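You operate a simulated robot arm through the tools that you are given. There is no shell and no other tool. Be economical: measure what you need, move in short steps, check, and stop when the job is done.

The job below is to be done with a simulated robot arm. You get a single attempt, and the scene is never put back.

JOB
Set the bench drive dial to 4.0 amps, then run the bench motor till its counter shows 4 or more.
Fine: after the dial, socket switch one and the bench drive switch on. Afterwards the drive switch off, then the socket switch.

Only the result counts: the job must be done as asked and must still hold three seconds after the hand-in. Knocking over, shifting, dropping, spilling or breaking anything else fails it.

ROBOT AND FRAMES
A 5-joint arm with a two-finger parallel gripper on a trunk, on a base that drives. Base frame: it is fixed to the floor where the robot stands at the start and does not move with it; the origin is under the middle of the robot, x ahead of it, y to its left, z up. Units: mm, rad, N and s.
It reaches about 1134 mm from its shoulder. Its first joint turns from -2.601 to 2.601 rad. Places, roughly: bench drive dial [200, -1100, 1000]; bench drive switch [200, -1100, 900]; mains plug [500, -1250, 1250]; socket switch one [300, -1200, 1300]; socket switch two [600, -1200, 1300]; turn counter [500, -1100, 900]. Payload 1.57 kg.
The TCP is the grasp point between the finger pads, 30 mm short of the fingertips. In the tool frame z runs along the fingers and y along their closing line. The gripper opens to 110 mm. The fingers are 24 mm wide and 12 mm thick; the gripper's body (48 by 112 mm) begins 78 mm behind the TCP.
Orientation is that of the tool frame in the base frame, as a unit quaternion [x, y, z, w]. With the fingers straight down and closing along the base's y, the tool's x points along the base's -x, its y along +y and its z along -z.

CONTROLS
- The arm moves only by the tool servo_tool. Its argument "rows" is a list of rows, each a list of 7 numbers: the shift along the tool's x, y, z in units of 50 mm (1.0 is 50 mm), then the turn, a rotation vector about the tool's x, y, z in units of 6 degrees (1.0 is 6 degrees), then the finger opening in mm, from 0 to 110. In form: [[x, y, z, wx, wy, wz, gripper], ...]. A call has 1 to 12 rows; each row shifts and turns the commanded pose from where the row before left it, along the tool's axes as they then stand. A call with a number of a shift or a turn outside -1 to 1 is refused whole. A row lasts 0.2 s, in which the tool goes at most 50 mm and 0.15 rad; a call with a longer step from one row to the next is refused whole, and so is a gripper value outside its range. Where a pose cannot be reached the arm comes as near as it can. A force on the tool above 90 N (or 10 N above the force at the start of the call, whichever is more), or a blocked arm, ends the call early, and 0.2 s more pass. Each finger travels about 72 mm/s and halts on what it meets, pressing with about 35 N; the grip force reading is that of the motor and also rises with nothing between the fingers. The clock runs only during rows and for 0.2 s after the last one: add rows that do not move to give the fingers time. The reply holds the time, the measured pose of the TCP, the force on the tool along the base axes, the opening and the grip force, in the units named above and with some noise, with the torque about the TCP (base axes, N m) and any sound that the robot's microphone picked up.
- Cameras (640 x 400 px; columns grow to the right, rows downward): "scene" is now at [-15, 65.9, 1735.5]; the picture's right is [-0.95, -0.31, -0.00], its down [-0.17, 0.51, -0.84] and it looks along [0.26, -0.80, -0.54] (base axes); focal length 258 px, centre (320, 200). "wrist" rides on the gripper at [70, 16, -141] in the tool frame; the picture's right is [-0.23, 0.97, 0.00], its down [-0.86, -0.20, -0.48] and it looks along [-0.47, -0.11, 0.88] (tool axes); focal length 222 px, centre (320, 200). There is no depth. A picture from a camera that has moved, and an enlarged one, comes with that camera's place and axes in the base frame and with its lens.
- grab_frame(camera): a new picture of that camera. No time passes.
- move_column(by): slides the trunk up (or, below 0, down) by that many mm; the arm and the scene camera ride with it, the base frame stays. It gives what a move gives, with no picture.
- steer(legs): drives the robot by 1 to 6 legs, each [ahead, turn to the left] in mm and rad, along the robot's own axes; the way and the turn of a leg run together, so that a leg with both is an arc; at most 1500 mm and 3.142 rad a leg. The arm and the cameras ride along, it lands a little off, and it stops where it bumps. It gives what a move gives.
- turn_head(pan, tilt): turns the head with the scene camera to pan (to the left, within 2.705 rad either way) and tilt (down, from -0.506 to 1.204), counted from straight ahead of the robot. It gives what a move gives.
- zoom(camera, box): a new picture of the part [left, top, right, bottom] of that camera's present view, enlarged. No time passes.
- sign_off(): hands the job in; it is judged then, once.

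Go step by step. Nothing tells you exact positions but the pictures and the camera data: compare them with the known pose of the tool, close in by small moves and look again before you grip or let go. The budget is 120 turns and 90 pictures, counting those below and the enlarged ones. Unless the task says otherwise, let go and move clear before handing in, and close with one line.

The tools are called after ">>>" by a JSON object that holds its "api" and its "payload". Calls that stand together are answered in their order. servo_tool: Moves the arm, as the interface text tells. Its arguments: {"type":"object","properties":{"rows":{"type":"array","items":{"type":"array","items":{"type":"number"}}}},"required":["rows"]} The other tools are called the same way: move_column (by) slides the trunk up or down; steer (legs) drives the base; turn_head (pan, tilt) turns the head that bears the scene camera; grab_frame (camera) takes a picture; zoom (camera, box) takes an enlarged picture of a part of a camera's view; sign_off () hands the job in.

At the start:

```text
time_s: 0.0
eef_pos: [172.7, -573.4, 1000.4]
ee_rot: [0.0, 1.0, 0.0, 0.0]
contact_force: [-0.4, 0.1, -0.1]
moment: [0.04, 0.05, -0.02]
finger_gap: 110.0
grip_force: 0.0
trunk travel left (down, up): [-733.0, 237.0]
robot x, y, heading: [-2.5, -18.1, -0.002]
head pan, tilt: [-1.257, 0.565]
```

scene: 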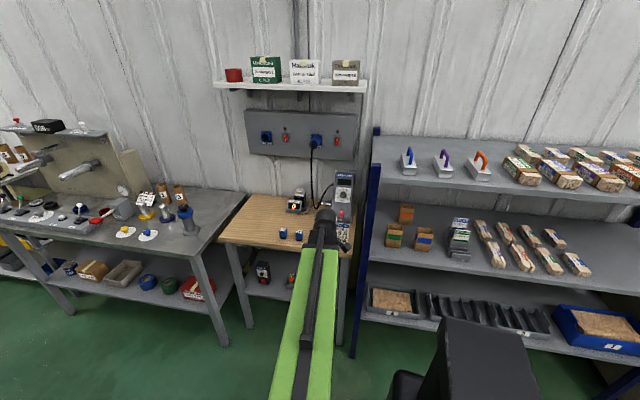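
wrist: 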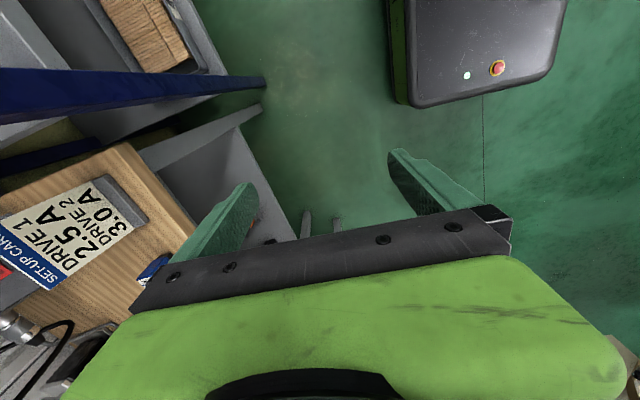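

I see the bench with the drive unit behind the arm, and the socket panel on the wall above. I'll zoom in on both.

>>> {"api": "zoom", "payload": {"camera": "scene", "box": [270, 160, 370, 260]}}

>>> {"api": "zoom", "payload": {"camera": "scene", "box": [240, 100, 370, 180]}}

```text
4.00 times, centred on (320, 210) of scene
camera zoom: at [-15.0, 65.9, 1735.5], right [-0.95, -0.31, 0.0], down [-0.17, 0.51, -0.84], along [0.26, -0.8, -0.54], focal length 1033 px, centre (320, 160)
```

zoom: 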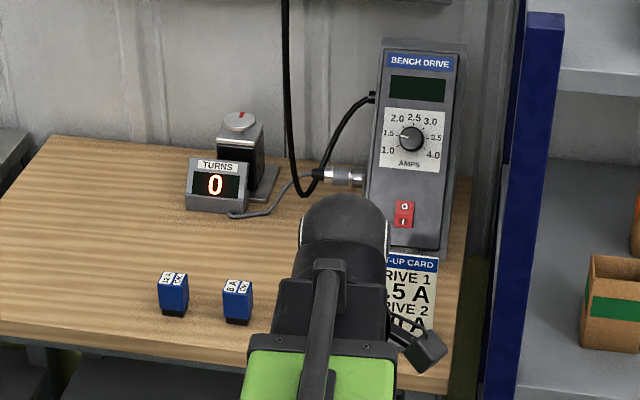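

```text
4.92 times, centred on (305, 140) of scene
camera zoom: at [-15.0, 65.9, 1735.5], right [-0.95, -0.31, 0.0], down [-0.17, 0.51, -0.84], along [0.26, -0.8, -0.54], focal length 1272 px, centre (394, 495)
```

zoom: 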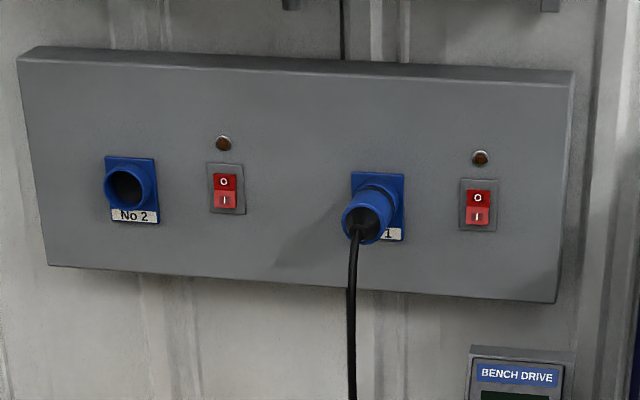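

The drive has an O/I rocker and a dial from 1.0 to 4.0. I'll look closer at the dial, the fuses and the switches.

>>> {"api": "zoom", "payload": {"camera": "scene", "box": [328, 168, 360, 188]}}

>>> {"api": "zoom", "payload": {"camera": "scene", "box": [275, 215, 315, 245]}}

>>> {"api": "zoom", "payload": {"camera": "scene", "box": [325, 170, 365, 225]}}

```text
16.00 times, centred on (344, 178) of scene
camera zoom: at [-15.0, 65.9, 1735.5], right [-0.95, -0.31, 0.0], down [-0.17, 0.51, -0.84], along [0.26, -0.8, -0.54], focal length 4133 px, centre (-64, 552)
```

zoom: 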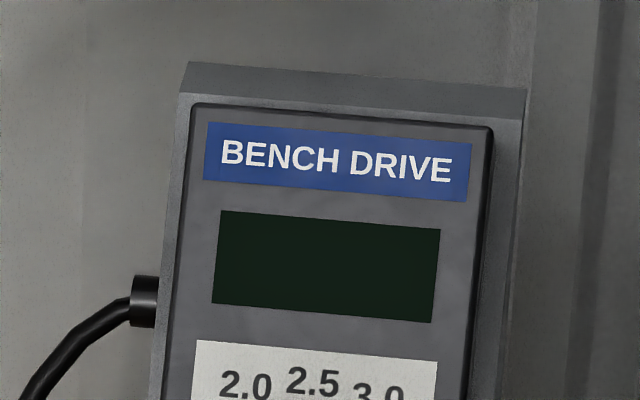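

```text
13.33 times, centred on (295, 230) of scene
camera zoom: at [-15.0, 65.9, 1735.5], right [-0.95, -0.31, 0.0], down [-0.17, 0.51, -0.84], along [0.26, -0.8, -0.54], focal length 3444 px, centre (653, -200)
```

zoom: 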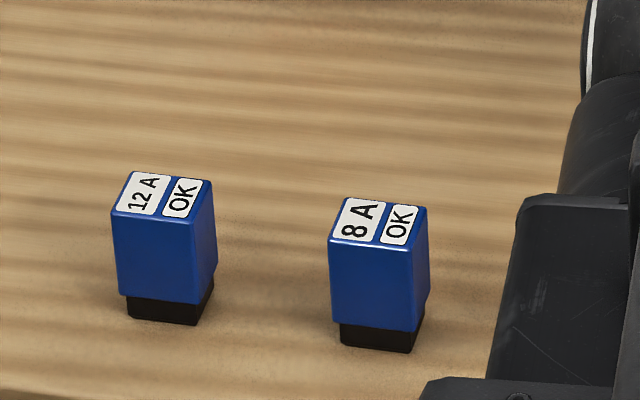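

```text
7.27 times, centred on (345, 198) of scene
camera zoom: at [-15.0, 65.9, 1735.5], right [-0.95, -0.31, 0.0], down [-0.17, 0.51, -0.84], along [0.26, -0.8, -0.54], focal length 1879 px, centre (138, 218)
```

zoom: 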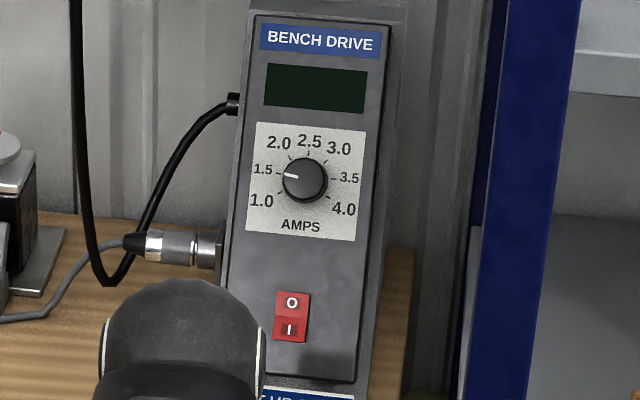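

The pointer sits near 1.5, with 4.0 at about +120° from the top. The dial is near [235, -1100, 1007], so I'll park the robot a bit closer and abreast of it, backing in on the side away from the shelf post.

>>> {"api": "steer", "payload": {"legs": [[456, 0], [0, 0.6], [-265, 0], [0, -0.6]]}}

>>> {"api": "grab_frame", "payload": {"camera": "scene"}}

>>> {"api": "grab_frame", "payload": {"camera": "wrist"}}

```text
time_s: 7.5
eef_pos: [418.2, -721.7, 999.6]
ee_rot: [-0.005, 1.0, 0.0, 0.0]
contact_force: [0.7, 0.0, -0.4]
moment: [-0.03, 0.06, 0.01]
finger_gap: 110.0
grip_force: 0.1
trunk travel left (down, up): [-733.0, 237.0]
robot x, y, heading: [241.2, -180.6, 0.017]
head pan, tilt: [-1.257, 0.565]
```

```text
82 pictures are left
camera scene: at [224.2, -95.5, 1735.4], right [-0.95, -0.32, 0.0], down [-0.17, 0.51, -0.84], along [0.27, -0.8, -0.54], focal length 258 px, centre (320, 200)
```

scene: 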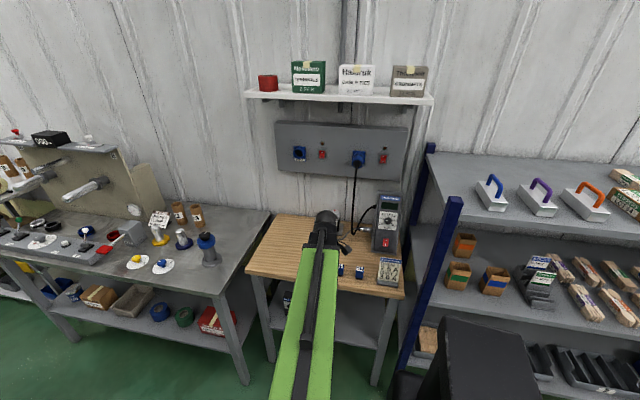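

```text
81 pictures are left
camera wrist: at [348.6, -706.6, 1140.2], right [0.22, 0.98, 0.0], down [0.86, -0.19, 0.48], along [0.47, -0.1, -0.88], focal length 222 px, centre (320, 200)
```

wrist: 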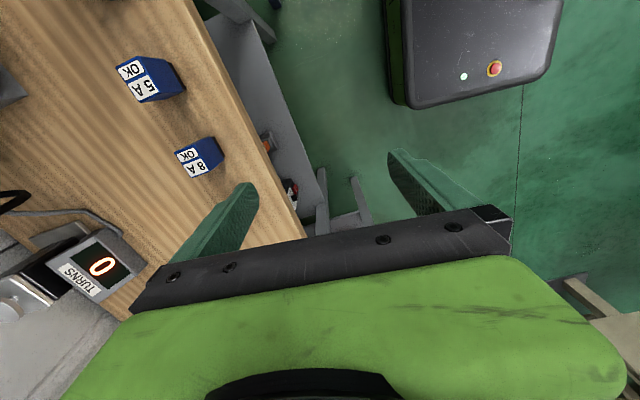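

The robot is now at about (241, -181). I'll take a close second view so I can triangulate the dial and switches.

>>> {"api": "zoom", "payload": {"camera": "scene", "box": [365, 185, 413, 260]}}

>>> {"api": "zoom", "payload": {"camera": "scene", "box": [270, 115, 410, 185]}}

```text
5.33 times, centred on (389, 222) of scene
camera zoom: at [224.2, -95.5, 1735.4], right [-0.95, -0.32, 0.0], down [-0.17, 0.51, -0.84], along [0.27, -0.8, -0.54], focal length 1378 px, centre (-48, 80)
```

zoom: 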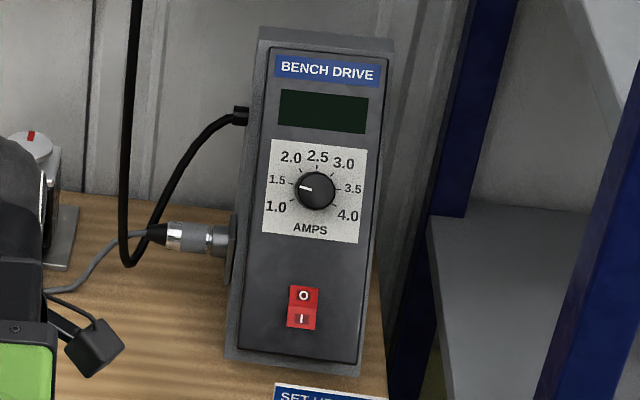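

```text
4.57 times, centred on (340, 150) of scene
camera zoom: at [224.2, -95.5, 1735.4], right [-0.95, -0.32, 0.0], down [-0.17, 0.51, -0.84], along [0.27, -0.8, -0.54], focal length 1181 px, centre (229, 429)
```

zoom: 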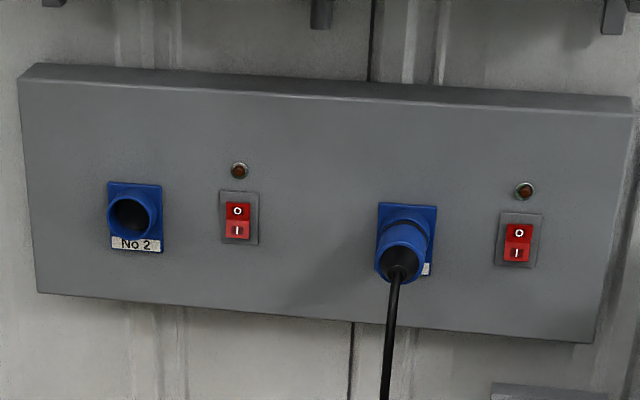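

The dial triangulates to about [238, -1121, 1003] and the drive switch to about [231, -1066, 911], so the face seems to lean back. I'll raise the trunk to get a vertical baseline and check that.

>>> {"api": "move_column", "payload": {"by": 230}}

>>> {"api": "turn_head", "payload": {"pan": -1.6, "tilt": 0.6}}

>>> {"api": "grab_frame", "payload": {"camera": "scene"}}

```text
time_s: 10.0
eef_pos: [417.6, -722.6, 1230.3]
ee_rot: [-0.004, 1.0, 0.0, 0.0]
contact_force: [0.0, -0.6, -0.4]
moment: [-0.04, 0.01, 0.0]
finger_gap: 110.3
grip_force: 0.0
trunk travel left (down, up): [-963.0, 7.0]
robot x, y, heading: [243.9, -177.7, 0.016]
head pan, tilt: [-1.257, 0.565]
```

```text
time_s: 10.8
eef_pos: [418.4, -722.8, 1230.1]
ee_rot: [-0.004, 1.0, 0.0, 0.0]
contact_force: [0.2, 1.0, 0.5]
moment: [-0.02, 0.04, 0.0]
finger_gap: 110.0
grip_force: 0.1
trunk travel left (down, up): [-963.0, 7.0]
robot x, y, heading: [239.9, -178.6, 0.013]
head pan, tilt: [-1.6, 0.6]
```

```text
78 pictures are left
camera scene: at [194.3, -100.0, 1962.4], right [-1.0, 0.01, 0.0], down [0.01, 0.56, -0.83], along [-0.01, -0.83, -0.56], focal length 258 px, centre (320, 200)
```

scene: 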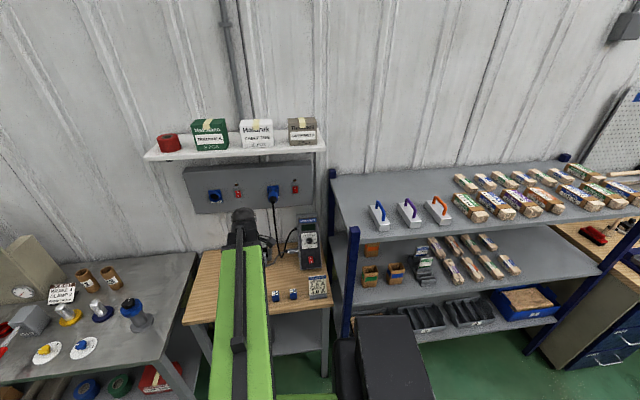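

Next I'll zoom on the drive and the socket panel from this higher viewpoint.

>>> {"api": "zoom", "payload": {"camera": "scene", "box": [285, 210, 335, 275]}}

>>> {"api": "zoom", "payload": {"camera": "scene", "box": [260, 160, 320, 210]}}

```text
6.15 times, centred on (310, 242) of scene
camera zoom: at [194.3, -100.0, 1962.4], right [-1.0, 0.01, 0.0], down [0.01, 0.56, -0.83], along [-0.01, -0.83, -0.56], focal length 1590 px, centre (382, -62)
```

zoom: 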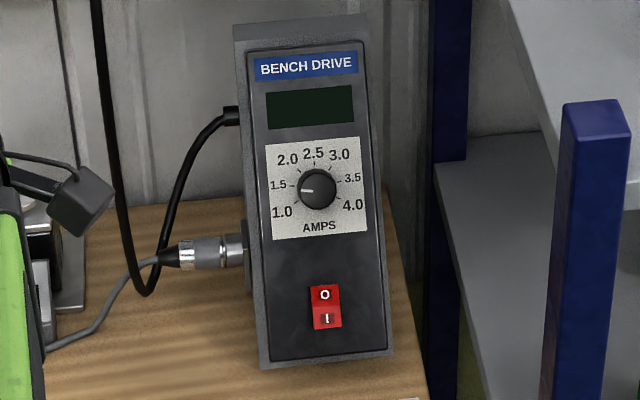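

```text
8.00 times, centred on (290, 185) of scene
camera zoom: at [194.3, -100.0, 1962.4], right [-1.0, 0.01, 0.0], down [0.01, 0.56, -0.83], along [-0.01, -0.83, -0.56], focal length 2067 px, centre (560, 320)
```

zoom: 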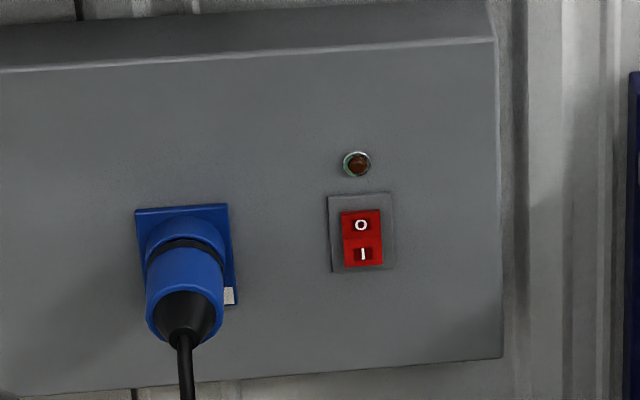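

The bench group is yawed about 6.4°: its normal is about (-0.11, 0.994), and the drive face leans back about 30°. I'll move the base so the arm's plane lines up with the dial axis.

>>> {"api": "steer", "payload": {"legs": [[-107, 0]]}}

>>> {"api": "servo_tool", "payload": {"rows": [[1, 0, 0, 0, 0, -1, 110], [1, 0, 0, 0, 0, 0, 40], [0.2, -0.8, 0, 0, 0, 0, 40], [0, -0.8, 0, 0, 0, 0, 40]]}}

```text
time_s: 12.0
eef_pos: [306.9, -723.4, 1230.3]
ee_rot: [-0.004, 1.0, 0.0, 0.001]
contact_force: [-0.8, -0.6, -1.6]
moment: [0.0, -0.07, 0.0]
finger_gap: 109.8
grip_force: 0.0
trunk travel left (down, up): [-963.0, 7.0]
robot x, y, heading: [136.9, -182.9, 0.012]
head pan, tilt: [-1.6, 0.6]
```

```text
time_s: 13.0
eef_pos: [208.9, -811.7, 1230.1]
ee_rot: [-0.056, 0.998, 0.0, 0.0]
contact_force: [0.1, 0.2, 0.4]
moment: [-0.01, 0.01, -0.02]
finger_gap: 39.8
grip_force: 0.0
trunk travel left (down, up): [-963.0, 7.0]
robot x, y, heading: [134.3, -183.1, 0.015]
head pan, tilt: [-1.6, 0.6]
```

The tool's spin now matches the bench yaw. Next I'll tilt it forward 60° to look down the dial axis.

>>> {"api": "servo_tool", "payload": {"rows": [[0, 0, 0, 1, 0, 0, 40], [0, 0, 0, 1, 0, 0, 40], [0, 0, 0, 1, 0, 0, 40], [0, 0, 0, 1, 0, 0, 40], [0, 0, 0, 1, 0, 0, 40], [0, 0, 0, 1, 0, 0, 40], [0, 0, 0, 1, 0, 0, 40], [0, 0, 0, 1, 0, 0, 40], [0, 0, 0, 1, 0, 0, 40], [0, 0, 0, 1, 0, 0, 40], [0, 0, 0, 0, 0, 0, 40]]}}

>>> {"api": "grab_frame", "payload": {"camera": "wrist"}}

>>> {"api": "grab_frame", "payload": {"camera": "scene"}}

```text
time_s: 15.4
eef_pos: [210.4, -908.7, 1348.2]
ee_rot: [-0.049, 0.865, -0.498, 0.028]
contact_force: [-0.9, -0.1, -1.2]
moment: [0.0, 0.01, -0.02]
finger_gap: 39.7
grip_force: 0.1
out of reach, approached as far as the arm can: row 2, 3, 4, 5, 6, 7, 8, 9, 10
trunk travel left (down, up): [-963.0, 7.0]
robot x, y, heading: [131.8, -181.2, 0.013]
head pan, tilt: [-1.6, 0.6]
```

```text
75 pictures are left
camera wrist: at [126.2, -786.9, 1404.1], right [0.17, 0.51, -0.84], down [0.81, 0.41, 0.41], along [0.56, -0.76, -0.35], focal length 222 px, centre (320, 200)
```

wrist: 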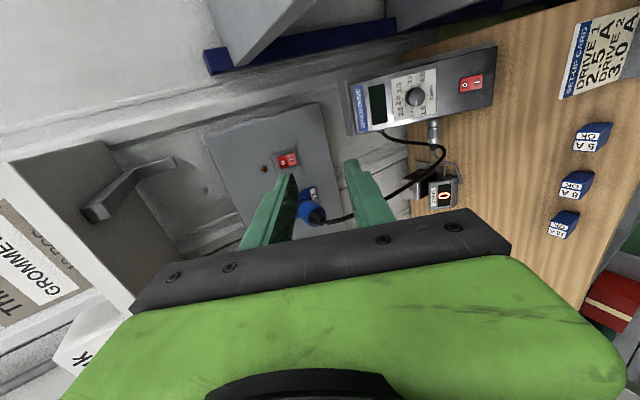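

```text
74 pictures are left
camera scene: at [85.3, -101.6, 1962.4], right [-1.0, 0.01, 0.0], down [0.01, 0.56, -0.83], along [-0.01, -0.82, -0.56], focal length 258 px, centre (320, 200)
```

scene: 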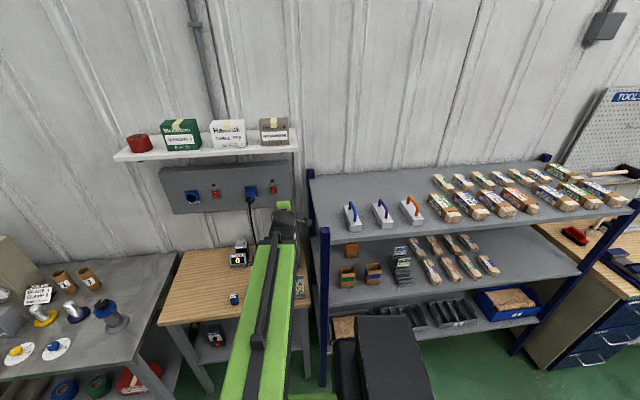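

The tilt is right: the tool axis is about (0.10, -0.86, -0.50). The wrist camera is near the shelf post, so I'll spin it underneath first, then lower the trunk onto the dial's axis line.

>>> {"api": "servo_tool", "payload": {"rows": [[0, 0, 0, 0, 0, 1, 60], [0, 0, 0, 0, 0, 1, 60], [0, 0, 0, 0, 0, 1, 60], [0, 0, 0, 0, 0, 1, 60], [0, 0, 0, 0, 0, 1, 60], [0, 0, 0, 0, 0, 1, 60], [0, 0, 0, 0, 0, 1, 60], [0, 0, 0, 0, 0, 1, 60], [0, 0, 0, 0, 0, 1, 60], [0, 0, 0, 0, 0, 1, 60], [0, 0, 0, 0, 0, 1, 60], [0, 0, 0, 0, 0, 1, 60]]}}

>>> {"api": "move_column", "payload": {"by": -222}}

>>> {"api": "grab_frame", "payload": {"camera": "wrist"}}

>>> {"api": "grab_frame", "payload": {"camera": "scene"}}

```text
time_s: 18.0
eef_pos: [210.1, -910.0, 1348.3]
ee_rot: [0.469, 0.728, -0.387, 0.316]
contact_force: [0.0, 0.0, -0.3]
moment: [0.01, 0.01, 0.0]
finger_gap: 60.0
grip_force: 0.1
trunk travel left (down, up): [-963.0, 7.0]
robot x, y, heading: [134.8, -179.9, 0.019]
head pan, tilt: [-1.6, 0.6]
```

```text
time_s: 20.3
eef_pos: [211.2, -908.4, 1127.0]
ee_rot: [0.469, 0.728, -0.387, 0.316]
contact_force: [-0.2, 0.4, -0.2]
moment: [-0.02, 0.03, -0.02]
finger_gap: 60.1
grip_force: 0.1
trunk travel left (down, up): [-741.0, 229.0]
robot x, y, heading: [130.8, -178.5, 0.016]
head pan, tilt: [-1.6, 0.6]
```

```text
73 pictures are left
camera wrist: at [186.3, -752.3, 1134.6], right [0.99, 0.16, -0.07], down [0.08, -0.02, 1.0], along [0.15, -0.99, -0.03], focal length 222 px, centre (320, 200)
```

wrist: 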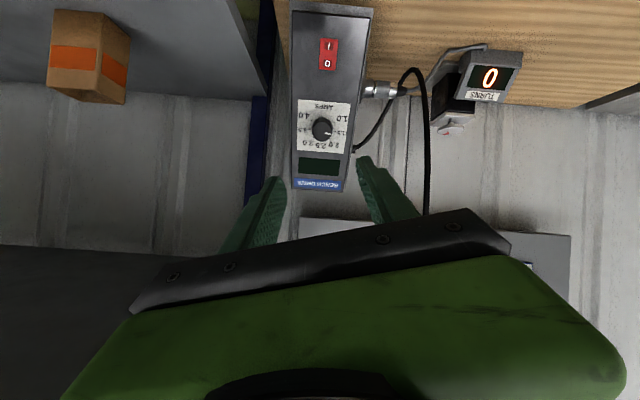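

```text
72 pictures are left
camera scene: at [85.3, -101.6, 1740.4], right [-1.0, 0.01, 0.0], down [0.01, 0.56, -0.83], along [-0.01, -0.82, -0.56], focal length 258 px, centre (320, 200)
```

scene: 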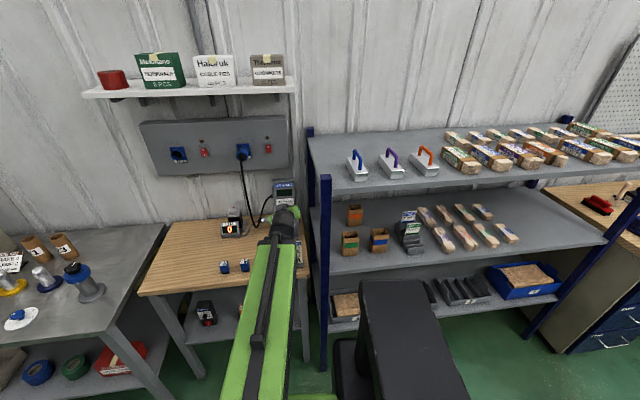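

The tool axis now points straight at the dial from about 235 mm away. I'll advance about 130 mm with the fingers 60 mm open and look.

>>> {"api": "servo_tool", "payload": {"rows": [[0, 0, 0.9, 0, 0, 0, 60], [0, 0, 0.9, 0, 0, 0, 60], [0, 0, 0.8, 0, 0, 0, 60], [0, 0, 0, 0, 0, 0, 60]]}}

>>> {"api": "grab_frame", "payload": {"camera": "wrist"}}

>>> {"api": "zoom", "payload": {"camera": "wrist", "box": [250, 30, 450, 190]}}

```text
time_s: 21.3
eef_pos: [221.9, -1021.1, 1126.2]
ee_rot: [0.469, 0.729, -0.385, 0.317]
contact_force: [0.7, -0.7, -0.5]
moment: [-0.03, -0.01, 0.03]
finger_gap: 60.1
grip_force: 0.0
out of reach, approached as far as the arm can: row 1, 2, 3
trunk travel left (down, up): [-741.0, 229.0]
robot x, y, heading: [137.3, -180.7, 0.013]
head pan, tilt: [-1.6, 0.6]
```

```text
71 pictures are left
camera wrist: at [198.5, -864.2, 1134.4], right [0.99, 0.16, -0.07], down [0.08, -0.02, 1.0], along [0.15, -0.99, -0.03], focal length 222 px, centre (320, 200)
```

wrist: 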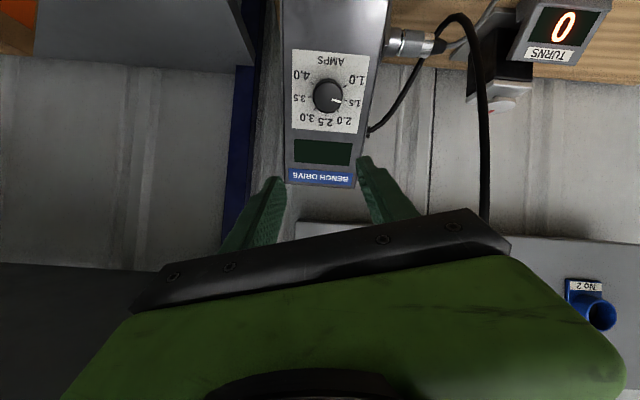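

```text
2.50 times, centred on (350, 110) of wrist
camera zoom: at [198.5, -864.2, 1134.4], right [0.99, 0.16, -0.07], down [0.08, -0.02, 1.0], along [0.15, -0.99, -0.03], focal length 555 px, centre (245, 425)
```

zoom: 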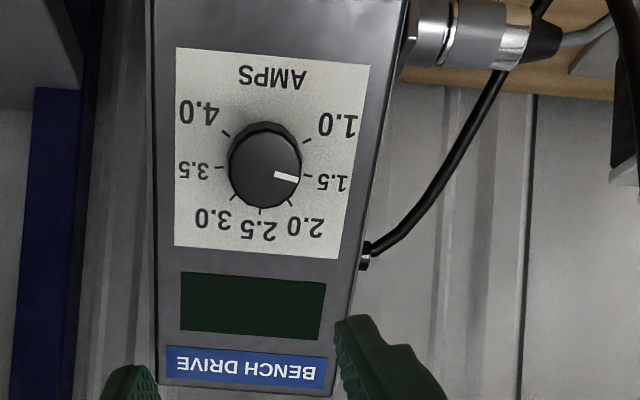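

The arm can't reach lower at this tilt from this trunk height. I'll back off, lower the trunk, and come in again.

>>> {"api": "servo_tool", "payload": {"rows": [[0, 0, -1, 0, 0, 0, 60], [0, 0, -1, 0, 0, 0, 60], [0, 0, 0, 0, 0, 0, 60]]}}

>>> {"api": "move_column", "payload": {"by": -170}}

```text
time_s: 22.1
eef_pos: [212.5, -934.1, 1127.6]
ee_rot: [0.468, 0.729, -0.387, 0.317]
contact_force: [0.0, 0.1, 0.5]
moment: [-0.01, 0.0, -0.04]
finger_gap: 60.4
grip_force: 0.1
out of reach, approached as far as the arm can: row 1, 2
trunk travel left (down, up): [-741.0, 229.0]
robot x, y, heading: [133.5, -181.0, 0.013]
head pan, tilt: [-1.6, 0.6]
```

```text
time_s: 23.8
eef_pos: [215.5, -937.7, 978.2]
ee_rot: [0.468, 0.717, -0.396, 0.332]
contact_force: [8.9, -6.3, 50.2]
moment: [1.19, -1.33, -0.27]
finger_gap: 54.4
grip_force: 0.0
trunk travel left (down, up): [-583.0, 387.0]
robot x, y, heading: [135.5, -179.5, 0.018]
head pan, tilt: [-1.6, 0.6]
stopped: the force on the tool passed its limit at 110 N (the readings are from after the stop); the commanded pose is now the measured one
```

Something touched a finger as the trunk came down. I'll look before moving any further.

>>> {"api": "grab_frame", "payload": {"camera": "wrist"}}

>>> {"api": "grab_frame", "payload": {"camera": "scene"}}

```text
69 pictures are left
camera wrist: at [192.6, -781.0, 979.8], right [0.99, 0.15, -0.06], down [0.06, 0.02, 1.0], along [0.15, -0.99, 0.01], focal length 222 px, centre (320, 200)
```

wrist: 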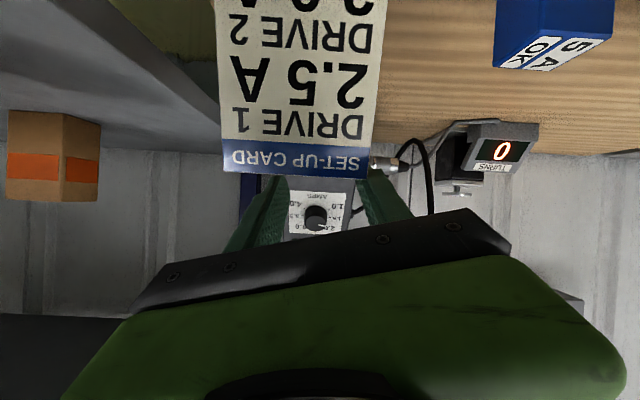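

```text
68 pictures are left
camera scene: at [85.5, -98.9, 1582.7], right [-1.0, 0.01, 0.0], down [0.01, 0.56, -0.83], along [-0.01, -0.83, -0.56], focal length 258 px, centre (320, 200)
```

scene: 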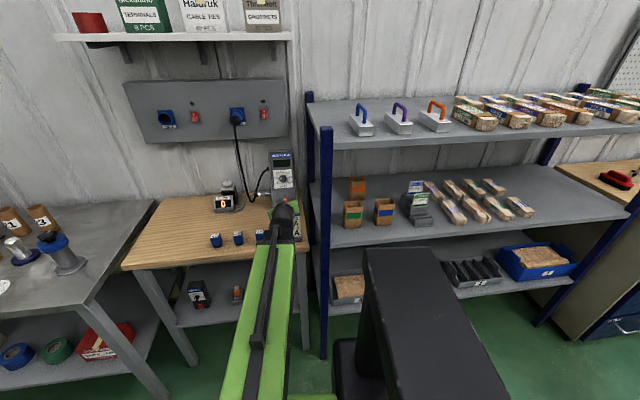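

The fingers came down on the upright set-up card, which still looks standing. I'll raise straight up and check it.

>>> {"api": "move_column", "payload": {"by": 60}}

>>> {"api": "grab_frame", "payload": {"camera": "wrist"}}

>>> {"api": "zoom", "payload": {"camera": "scene", "box": [200, 140, 320, 250]}}

```text
time_s: 24.8
eef_pos: [214.0, -937.7, 1033.8]
ee_rot: [0.47, 0.72, -0.393, 0.325]
contact_force: [-0.7, -0.4, 1.0]
moment: [0.0, 0.01, 0.0]
finger_gap: 59.9
grip_force: 0.1
trunk travel left (down, up): [-643.0, 327.0]
robot x, y, heading: [134.9, -178.5, 0.011]
head pan, tilt: [-1.6, 0.6]
```

```text
67 pictures are left
camera wrist: at [191.2, -781.2, 1037.4], right [0.99, 0.15, -0.06], down [0.06, 0.01, 1.0], along [0.15, -0.99, 0.0], focal length 222 px, centre (320, 200)
```

wrist: 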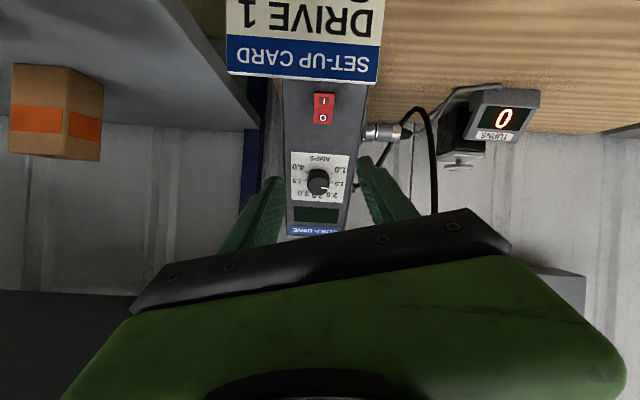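

```text
3.64 times, centred on (260, 195) of scene
camera zoom: at [85.3, -101.7, 1642.0], right [-1.0, 0.01, 0.0], down [0.01, 0.56, -0.83], along [-0.01, -0.82, -0.56], focal length 939 px, centre (538, 218)
```

zoom: 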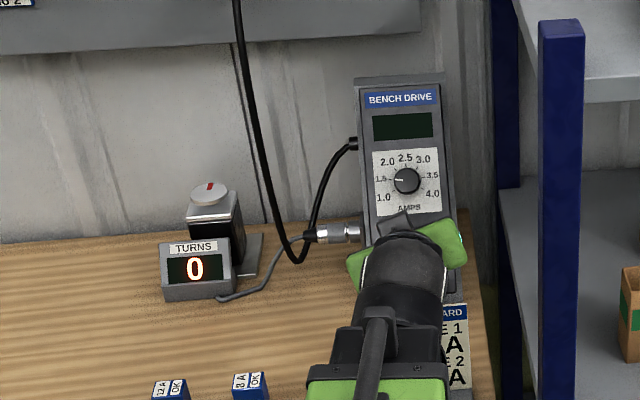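

The card is unmoved: its corner still triangulates to about (240, -913) with the top at z≈962. I'll raise the arm, then lower the trunk a little, keeping well above the card.

>>> {"api": "servo_tool", "payload": {"rows": [[-0.5, -0.16, -0.29, 0, 0, 0, 60], [-0.5, -0.16, -0.29, 0, 0, 0, 60], [-0.5, -0.16, -0.29, 0, 0, 0, 60], [0, 0, 0, 0.25, 0, 0, 60]]}}

>>> {"api": "move_column", "payload": {"by": -80}}

```text
time_s: 25.8
eef_pos: [214.2, -937.2, 1034.5]
ee_rot: [0.473, 0.716, -0.402, 0.32]
contact_force: [0.7, 0.1, 0.0]
moment: [0.0, -0.04, 0.03]
finger_gap: 60.0
grip_force: 0.1
out of reach, approached as far as the arm can: row 1, 2, 3
trunk travel left (down, up): [-643.0, 327.0]
robot x, y, heading: [131.4, -180.1, 0.012]
head pan, tilt: [-1.6, 0.6]
```

```text
time_s: 26.7
eef_pos: [217.7, -940.9, 975.2]
ee_rot: [0.473, 0.705, -0.411, 0.333]
contact_force: [6.8, -6.5, 46.8]
moment: [1.21, -0.83, -0.76]
finger_gap: 53.4
grip_force: 0.2
trunk travel left (down, up): [-574.0, 396.0]
robot x, y, heading: [132.7, -181.5, 0.012]
head pan, tilt: [-1.6, 0.6]
stopped: the force on the tool passed its limit at 108 N (the readings are from after the stop); the commanded pose is now the measured one
```

I touched the card top again, so I'll lift off. I also see that the arm alone never changes height: it only extends, pitches, yaws and rolls, so z comes from the trunk.

>>> {"api": "move_column", "payload": {"by": 95}}

>>> {"api": "grab_frame", "payload": {"camera": "wrist"}}

```text
time_s: 28.0
eef_pos: [215.8, -940.4, 1065.3]
ee_rot: [0.473, 0.708, -0.408, 0.329]
contact_force: [-0.3, 0.1, -0.1]
moment: [-0.02, 0.0, -0.01]
finger_gap: 60.0
grip_force: 0.1
trunk travel left (down, up): [-669.0, 301.0]
robot x, y, heading: [135.2, -179.7, 0.013]
head pan, tilt: [-1.6, 0.6]
```

```text
65 pictures are left
camera wrist: at [197.6, -784.0, 1065.1], right [0.99, 0.12, -0.07], down [0.06, 0.04, 1.0], along [0.13, -0.99, 0.03], focal length 222 px, centre (320, 200)
```

wrist: 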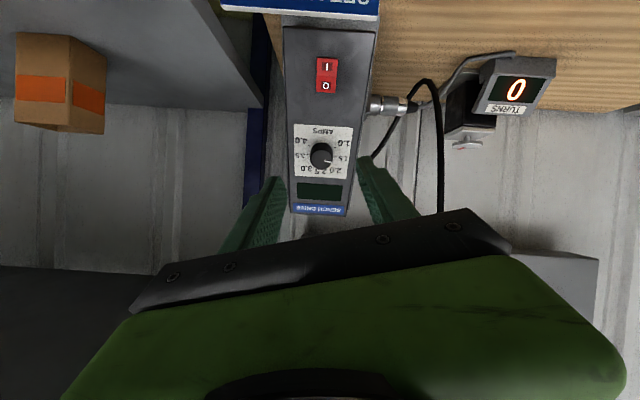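

The card is still fine. I'll level the closing line, restore the 30° pitch, and then extend horizontally towards the dial at this safe height.

>>> {"api": "servo_tool", "payload": {"rows": [[0, 0, 0, 0, 0, 1, 60], [0, 0, 0, 0, 0, 1, 60], [0, 0, 0, 0, 0, 0.9, 60], [0, 0, 0, 0, 0.55, 0, 60], [-0.48, 0, 0.83, 0, 0, 0, 60], [-0.48, 0, 0.83, 0, 0, 0, 60], [-0.48, 0, 0.83, 0, 0, 0, 60], [0, 0, 0, 0, 0, 0, 60]]}}

>>> {"api": "grab_frame", "payload": {"camera": "wrist"}}

```text
time_s: 29.8
eef_pos: [230.0, -1084.6, 1055.0]
ee_rot: [0.585, 0.639, -0.337, 0.369]
contact_force: [-0.3, 0.4, 0.0]
moment: [-0.03, -0.02, 0.04]
finger_gap: 59.6
grip_force: 0.1
out of reach, approached as far as the arm can: row 4
trunk travel left (down, up): [-669.0, 301.0]
robot x, y, heading: [135.2, -179.2, 0.019]
head pan, tilt: [-1.6, 0.6]
```

```text
64 pictures are left
camera wrist: at [232.1, -927.2, 1063.6], right [0.98, -0.03, 0.2], down [-0.2, -0.03, 0.98], along [-0.02, -1.0, -0.04], focal length 222 px, centre (320, 200)
```

wrist: 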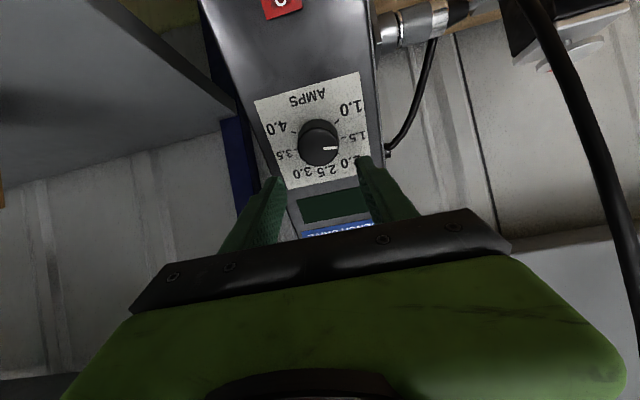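

The tool is aligned with the dial: the knob cap is at about (235, -1108, 1009). I'll lower the trunk 32 mm so the tips straddle the knob front.

>>> {"api": "move_column", "payload": {"by": -32}}

>>> {"api": "grab_frame", "payload": {"camera": "wrist"}}

>>> {"api": "zoom", "payload": {"camera": "scene", "box": [240, 140, 310, 200]}}

```text
time_s: 30.6
eef_pos: [228.9, -1085.2, 1021.7]
ee_rot: [0.585, 0.64, -0.336, 0.368]
contact_force: [0.9, 0.7, 0.7]
moment: [-0.01, -0.01, -0.02]
finger_gap: 59.9
grip_force: 0.0
trunk travel left (down, up): [-637.0, 333.0]
robot x, y, heading: [135.6, -180.9, 0.017]
head pan, tilt: [-1.6, 0.6]
```

```text
63 pictures are left
camera wrist: at [232.1, -927.0, 1031.4], right [0.98, -0.03, 0.2], down [-0.2, -0.03, 0.98], along [-0.02, -1.0, -0.04], focal length 222 px, centre (320, 200)
```

wrist: 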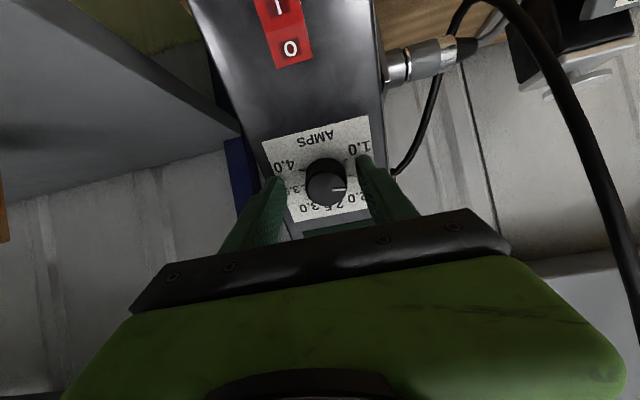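

```text
6.67 times, centred on (275, 170) of scene
camera zoom: at [85.5, -101.9, 1636.2], right [-1.0, 0.01, 0.0], down [0.01, 0.57, -0.82], along [-0.01, -0.82, -0.57], focal length 1722 px, centre (620, 400)
```

zoom: 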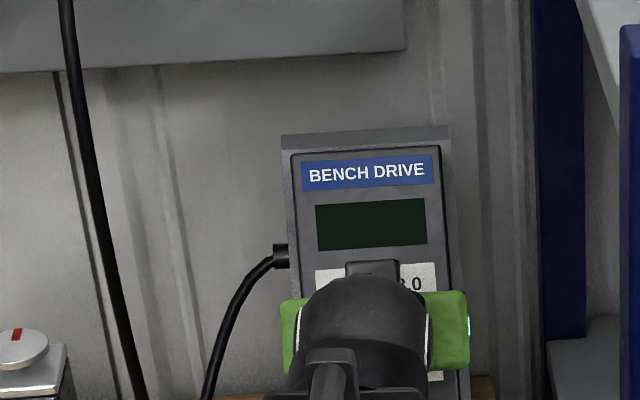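

The tips straddle the knob. I'll zoom the wrist view to judge how deep they are.

>>> {"api": "zoom", "payload": {"camera": "wrist", "box": [240, 110, 420, 230]}}

```text
3.33 times, centred on (330, 170) of wrist
camera zoom: at [232.1, -927.0, 1031.4], right [0.98, -0.03, 0.2], down [-0.2, -0.03, 0.98], along [-0.02, -1.0, -0.04], focal length 740 px, centre (287, 300)
```

zoom: 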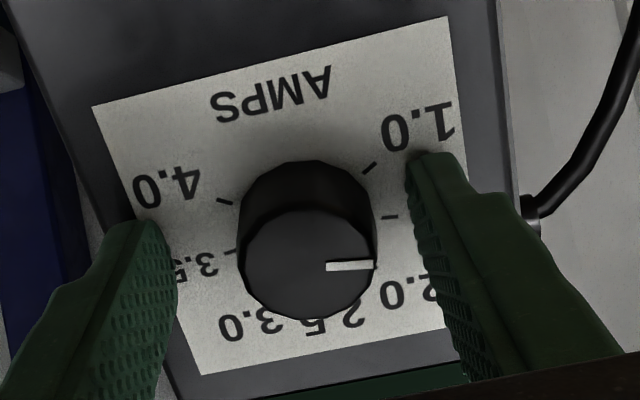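

The knob is about 32 mm wide and 27 mm deep, and the tips overlap it by 12–19 mm. I'll shift 5 mm to centre on it and close.

>>> {"api": "servo_tool", "payload": {"rows": [[0, 0.11, 0, 0, 0, 0, 60], [0, 0, 0, 0, 0, 0, 45], [0, 0, 0, 0, 0, 0, 35], [0, 0, 0, 0, 0, 0, 25], [0, 0, 0, 0, 0, 0, 25]]}}

>>> {"api": "zoom", "payload": {"camera": "wrist", "box": [240, 110, 420, 230]}}

```text
time_s: 31.8
eef_pos: [233.7, -1084.7, 1022.1]
ee_rot: [0.585, 0.64, -0.336, 0.368]
contact_force: [-4.6, -0.5, -0.3]
moment: [-0.01, 0.16, -0.24]
finger_gap: 33.1
grip_force: 41.4
trunk travel left (down, up): [-637.0, 333.0]
robot x, y, heading: [134.0, -178.6, 0.011]
head pan, tilt: [-1.6, 0.6]
```

```text
3.33 times, centred on (330, 170) of wrist
camera zoom: at [236.8, -926.3, 1031.6], right [0.98, -0.03, 0.2], down [-0.2, -0.03, 0.98], along [-0.02, -1.0, -0.04], focal length 740 px, centre (287, 300)
```

zoom: 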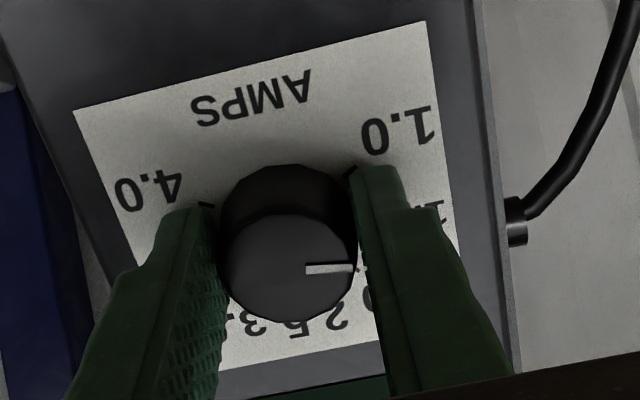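

I have the knob at a 33 mm gap. I'll do a 30° test turn clockwise as seen from the front, which is +z.

>>> {"api": "servo_tool", "payload": {"rows": [[0, 0, 0, 0, 0, 1, 25], [0, 0, 0, 0, 0, 1, 25], [0, 0, 0, 0, 0, 1, 25], [0, 0, 0, 0, 0, 1, 25], [0, 0, 0, 0, 0, 1, 25], [0, 0, 0, 0, 0, 0, 25]]}}

>>> {"api": "zoom", "payload": {"camera": "wrist", "box": [240, 110, 420, 230]}}

```text
time_s: 33.2
eef_pos: [234.7, -1084.2, 1021.8]
ee_rot: [0.732, 0.465, -0.228, 0.443]
contact_force: [-1.5, 4.1, 0.4]
moment: [-0.19, 0.01, -0.09]
finger_gap: 32.6
grip_force: 41.0
trunk travel left (down, up): [-637.0, 333.0]
robot x, y, heading: [130.8, -180.6, 0.018]
head pan, tilt: [-1.6, 0.6]
```

```text
3.33 times, centred on (330, 170) of wrist
camera zoom: at [270.9, -931.6, 1047.1], right [0.76, -0.28, 0.59], down [-0.61, 0.04, 0.79], along [-0.24, -0.96, -0.14], focal length 740 px, centre (287, 300)
```

zoom: 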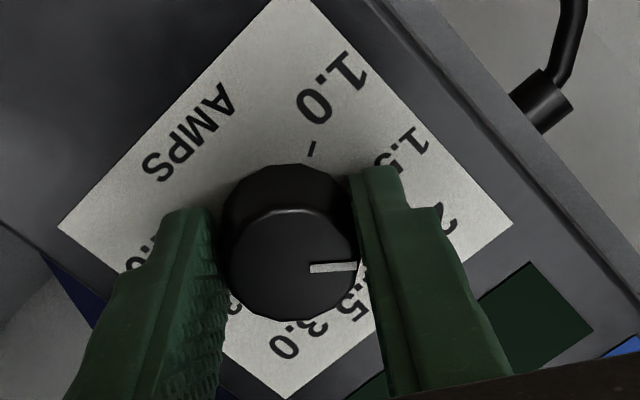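

The knob turns with the gripper without slipping. I'll go on turning clockwise.

>>> {"api": "servo_tool", "payload": {"rows": [[0, 0, 0, 0, 0, 1, 25], [0, 0, 0, 0, 0, 1, 25], [0, 0, 0, 0, 0, 1, 25], [0, 0, 0, 0, 0, 1, 25], [0, 0, 0, 0, 0, 1, 25], [0, 0, 0, 0, 0, 1, 25], [0, 0, 0, 0, 0, 1, 25], [0, 0, 0, 0, 0, 1, 25], [0, 0, 0, 0, 0, 1, 25], [0, 0, 0, 0, 0, 1, 25], [0, 0, 0, 0, 0, 1, 25], [0, 0, 0, 0, 0, 0, 25]]}}

>>> {"api": "zoom", "payload": {"camera": "wrist", "box": [240, 110, 420, 230]}}

```text
time_s: 35.8
eef_pos: [235.4, -1084.6, 1023.4]
ee_rot: [0.865, -0.007, 0.049, 0.499]
contact_force: [10.8, -16.8, 28.2]
moment: [0.34, 0.25, -0.09]
finger_gap: 33.6
grip_force: 41.8
trunk travel left (down, up): [-637.0, 333.0]
robot x, y, heading: [132.1, -182.1, 0.014]
head pan, tilt: [-1.6, 0.6]
```

```text
3.33 times, centred on (330, 170) of wrist
camera zoom: at [294.0, -968.0, 1113.6], right [-0.29, -0.5, 0.82], down [-0.88, 0.48, -0.01], along [-0.39, -0.72, -0.57], focal length 740 px, centre (287, 300)
```

zoom: 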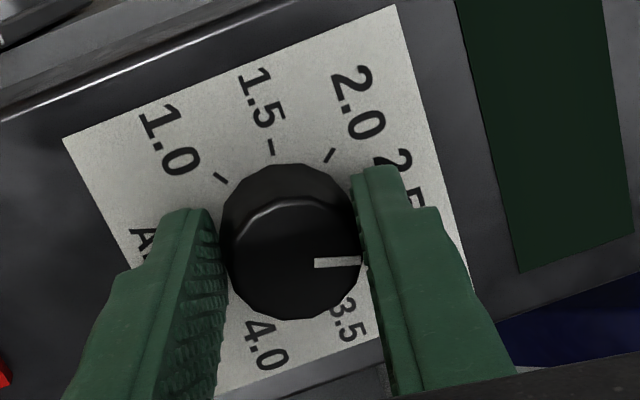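

The pointer is now near 2.7, but a side load is building because the knob axis sits slightly above the tool axis. I'll ease it with a 3 mm trunk raise.

>>> {"api": "move_column", "payload": {"by": 3}}

```text
time_s: 36.3
eef_pos: [235.2, -1083.9, 1024.1]
ee_rot: [0.867, -0.006, 0.049, 0.496]
contact_force: [9.3, -9.0, 7.8]
moment: [0.43, -0.48, 0.87]
finger_gap: 33.5
grip_force: 40.9
trunk travel left (down, up): [-640.0, 330.0]
robot x, y, heading: [135.0, -181.3, 0.016]
head pan, tilt: [-1.6, 0.6]
```

The load has dropped to about 8 N. I'll continue turning.

>>> {"api": "servo_tool", "payload": {"rows": [[0, 0, 0, 0, 0, 1, 25], [0, 0, 0, 0, 0, 1, 25], [0, 0, 0, 0, 0, 1, 25], [0, 0, 0, 0, 0, 1, 25], [0, 0, 0, 0, 0, 1, 25], [0, 0, 0, 0, 0, 1, 25], [0, 0, 0, 0, 0, 1, 25], [0, 0, 0, 0, 0, 1, 25], [0, 0, 0, 0, 0, 1, 25], [0, 0, 0, 0, 0, 1, 25], [0, 0, 0, 0, 0, 1, 25], [0, 0, 0, 0, 0, 0, 25]]}}

>>> {"api": "zoom", "payload": {"camera": "wrist", "box": [240, 110, 420, 230]}}

```text
time_s: 38.9
eef_pos: [234.2, -1084.9, 1025.3]
ee_rot: [0.722, -0.478, 0.311, 0.39]
contact_force: [2.9, -14.4, 15.5]
moment: [-0.09, -0.02, 0.12]
finger_gap: 32.8
grip_force: 41.5
trunk travel left (down, up): [-640.0, 330.0]
robot x, y, heading: [132.5, -180.2, 0.02]
head pan, tilt: [-1.6, 0.6]
```

```text
3.33 times, centred on (330, 170) of wrist
camera zoom: at [233.1, -997.8, 1156.8], right [-0.99, -0.13, 0.07], down [-0.15, 0.84, -0.52], along [0.01, -0.52, -0.85], focal length 740 px, centre (287, 300)
```

zoom: 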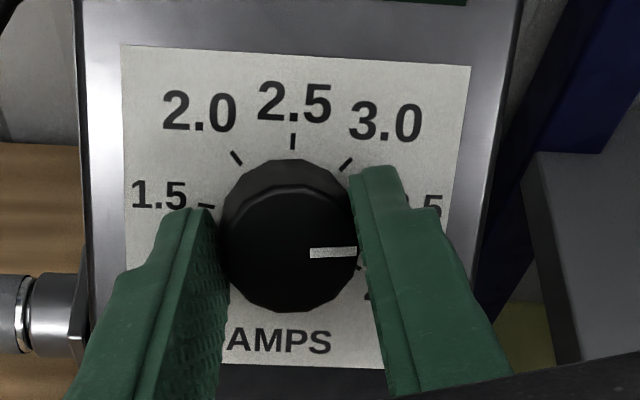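

The pointer is at about 3.5, with about 38° left to 4.0. I'll turn 36° more and check.

>>> {"api": "servo_tool", "payload": {"rows": [[0, 0, 0, 0, 0, 1, 25], [0, 0, 0, 0, 0, 1, 25], [0, 0, 0, 0, 0, 1, 25], [0, 0, 0, 0, 0, 1, 25], [0, 0, 0, 0, 0, 1, 25], [0, 0, 0, 0, 0, 1, 25], [0, 0, 0, 0, 0, 0, 25]]}}

>>> {"api": "zoom", "payload": {"camera": "wrist", "box": [240, 110, 420, 230]}}

```text
time_s: 40.2
eef_pos: [207.0, -1084.2, 1024.0]
ee_rot: [-0.587, 0.638, -0.421, -0.267]
contact_force: [66.6, -10.0, -4.6]
moment: [0.56, -0.33, 0.87]
finger_gap: 81.8
grip_force: 32.2
out of reach, approached as far as the arm can: row 3, 4, 5, 6
trunk travel left (down, up): [-640.0, 330.0]
robot x, y, heading: [131.7, -181.9, 0.014]
head pan, tilt: [-1.6, 0.6]
stopped in row 6: the force on the tool passed its limit at 103 N (the readings are from after the stop); the commanded pose is now the measured one
```

```text
3.33 times, centred on (330, 170) of wrist
camera zoom: at [158.2, -1000.3, 1148.3], right [-0.91, 0.08, -0.41], down [0.27, 0.86, -0.43], along [0.32, -0.5, -0.81], focal length 740 px, centre (287, 300)
```

zoom: 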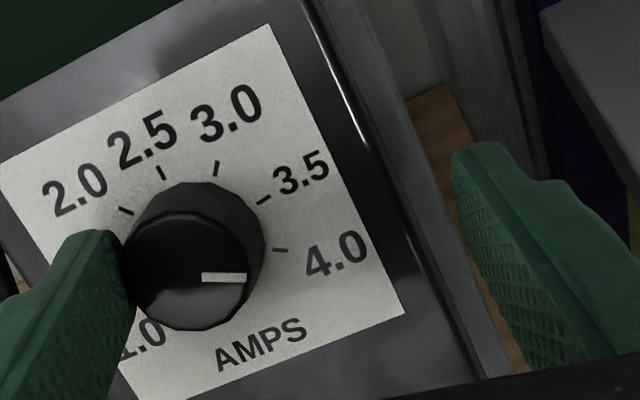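

The wrist reached its roll limit and slid sideways, but the pointer now lines up with the 4.0 tick. I'll relieve the sideways load without dragging the knob: open, then shift back to +x.

>>> {"api": "servo_tool", "payload": {"rows": [[0, -0.1, 0, 0, 0, 0, 105], [0, -0.1, 0, 0, 0, 0, 105], [0, -0.1, 0, 0, 0, 0, 105], [0, -0.1, 0, 0, 0, 0, 105]]}}

>>> {"api": "zoom", "payload": {"camera": "wrist", "box": [200, 80, 440, 240]}}

```text
time_s: 41.2
eef_pos: [201.7, -1081.8, 1027.2]
ee_rot: [-0.584, 0.637, -0.423, -0.272]
contact_force: [0.4, 0.4, -0.1]
moment: [0.01, -0.01, 0.0]
finger_gap: 105.4
grip_force: 0.0
out of reach, approached as far as the arm can: row 3, 4
trunk travel left (down, up): [-640.0, 330.0]
robot x, y, heading: [137.4, -179.0, 0.016]
head pan, tilt: [-1.6, 0.6]
```

```text
2.50 times, centred on (320, 160) of wrist
camera zoom: at [153.7, -997.8, 1150.7], right [-0.91, 0.07, -0.41], down [0.27, 0.86, -0.44], along [0.32, -0.51, -0.8], focal length 555 px, centre (320, 300)
```

zoom: 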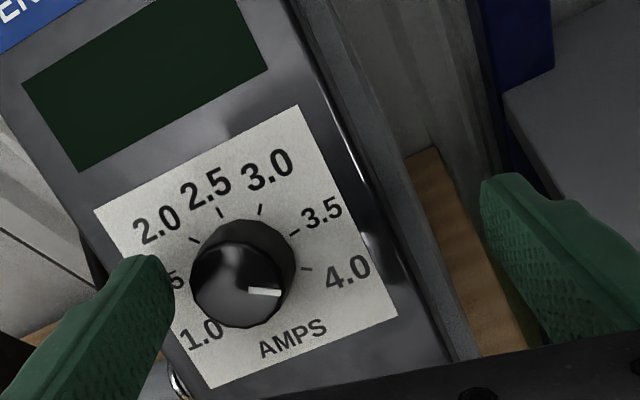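

It's free with no contact, and the pointer is at 4.0. I'll back off, unroll from the limit, and check the dial face square on.

>>> {"api": "servo_tool", "payload": {"rows": [[0, 0, -0.7, 0, 0, 0, 105], [0, 0, -0.9, 0, 0, 0, 105], [0, 0, -0.9, 0, 0, 0, 105], [0, 0, 0, 0, 0, -1, 60], [0, 0, 0, 0, 0, -1, 30], [0, 0, 0, 0, 0, -1, 0], [0, 0, 0, 0, 0, -1, 0], [0, 0, 0, 0, 0, 0, 0]]}}

>>> {"api": "grab_frame", "payload": {"camera": "wrist"}}

>>> {"api": "zoom", "payload": {"camera": "scene", "box": [240, 135, 320, 215]}}

```text
time_s: 43.0
eef_pos: [183.3, -975.0, 1027.3]
ee_rot: [0.703, -0.504, 0.355, 0.354]
contact_force: [0.2, -0.7, 0.2]
moment: [0.03, 0.01, -0.02]
finger_gap: 0.4
grip_force: 21.3
out of reach, approached as far as the arm can: row 1, 2, 3
trunk travel left (down, up): [-640.0, 330.0]
robot x, y, heading: [134.6, -182.9, 0.012]
head pan, tilt: [-1.6, 0.6]
```

```text
54 pictures are left
camera wrist: at [165.4, -889.4, 1157.5], right [-0.99, -0.13, -0.06], down [-0.08, 0.85, -0.52], along [0.12, -0.51, -0.85], focal length 222 px, centre (320, 200)
```

wrist: 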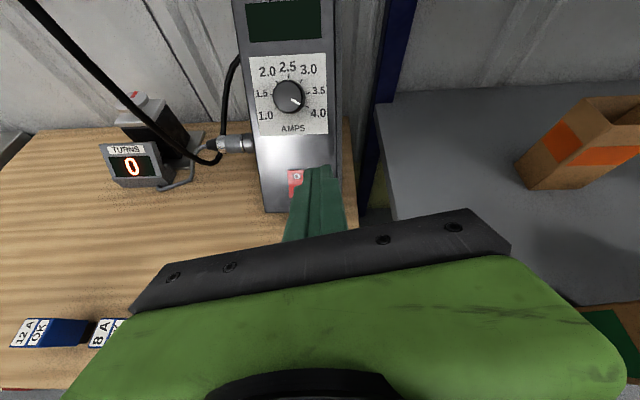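

```text
5.00 times, centred on (280, 175) of scene
camera zoom: at [85.7, -101.7, 1639.2], right [-1.0, 0.01, 0.0], down [0.01, 0.56, -0.83], along [-0.01, -0.82, -0.56], focal length 1292 px, centre (520, 325)
```

zoom: 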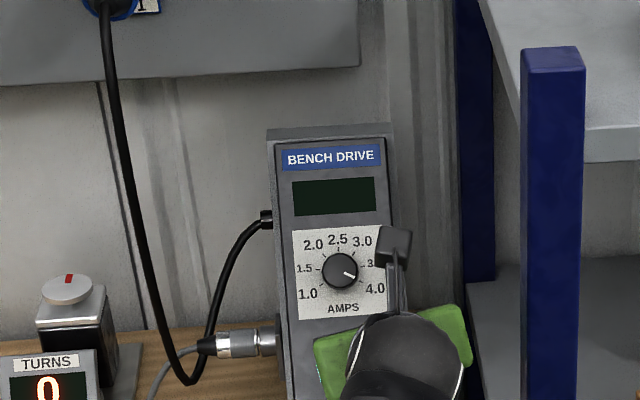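

>>> {"api": "zoom", "payload": {"camera": "wrist", "box": [250, 55, 330, 135]}}

>>> {"api": "zoom", "payload": {"camera": "scene", "box": [280, 175, 330, 205]}}

```text
5.00 times, centred on (290, 95) of wrist
camera zoom: at [165.4, -889.4, 1157.5], right [-0.99, -0.13, -0.06], down [-0.08, 0.85, -0.52], along [0.12, -0.51, -0.85], focal length 1111 px, centre (470, 725)
```

zoom: 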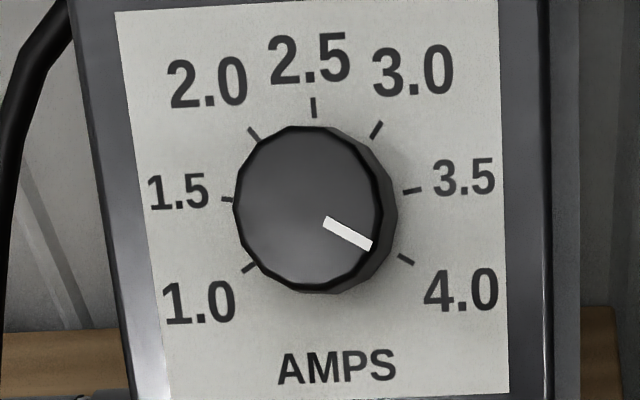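

```text
12.80 times, centred on (305, 190) of scene
camera zoom: at [85.7, -101.7, 1639.2], right [-1.0, 0.01, 0.0], down [0.01, 0.56, -0.83], along [-0.01, -0.82, -0.56], focal length 3307 px, centre (512, 328)
```

zoom: 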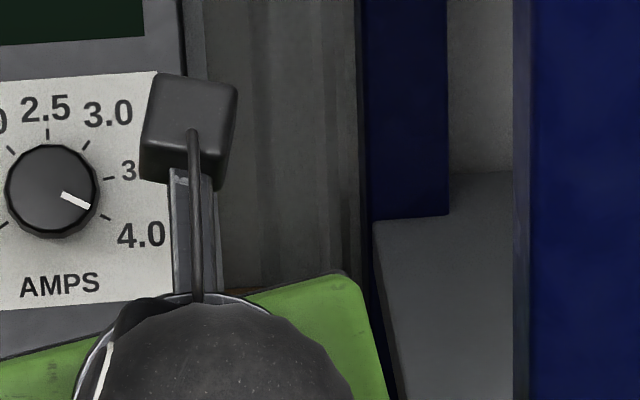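

The tick geometry puts the pointer at about 118°, so about 3.97–4.0 A, which is good. Next is socket switch one: I'll level the tool to horizontal, and z will rise by itself.

>>> {"api": "servo_tool", "payload": {"rows": [[0, 0, 0, 0, 1, 0, 0], [0, 0, 0, 0, 1, 0, 0], [0, 0, 0, 0, 1, 0, 0], [0, 0, 0, 0, 1, 0, 0], [0, 0, 0, 0, 1, 0, 0], [0, 0, 0, 0, 0, 0, 0]]}}

```text
time_s: 44.5
eef_pos: [183.6, -974.5, 1144.3]
ee_rot: [0.587, -0.397, 0.524, 0.472]
contact_force: [0.1, -0.5, 0.0]
moment: [-0.01, 0.06, -0.01]
finger_gap: 0.1
grip_force: 21.1
out of reach, approached as far as the arm can: row 1, 2, 3, 4, 5
trunk travel left (down, up): [-640.0, 330.0]
robot x, y, heading: [136.6, -176.9, 0.014]
head pan, tilt: [-1.6, 0.6]
```

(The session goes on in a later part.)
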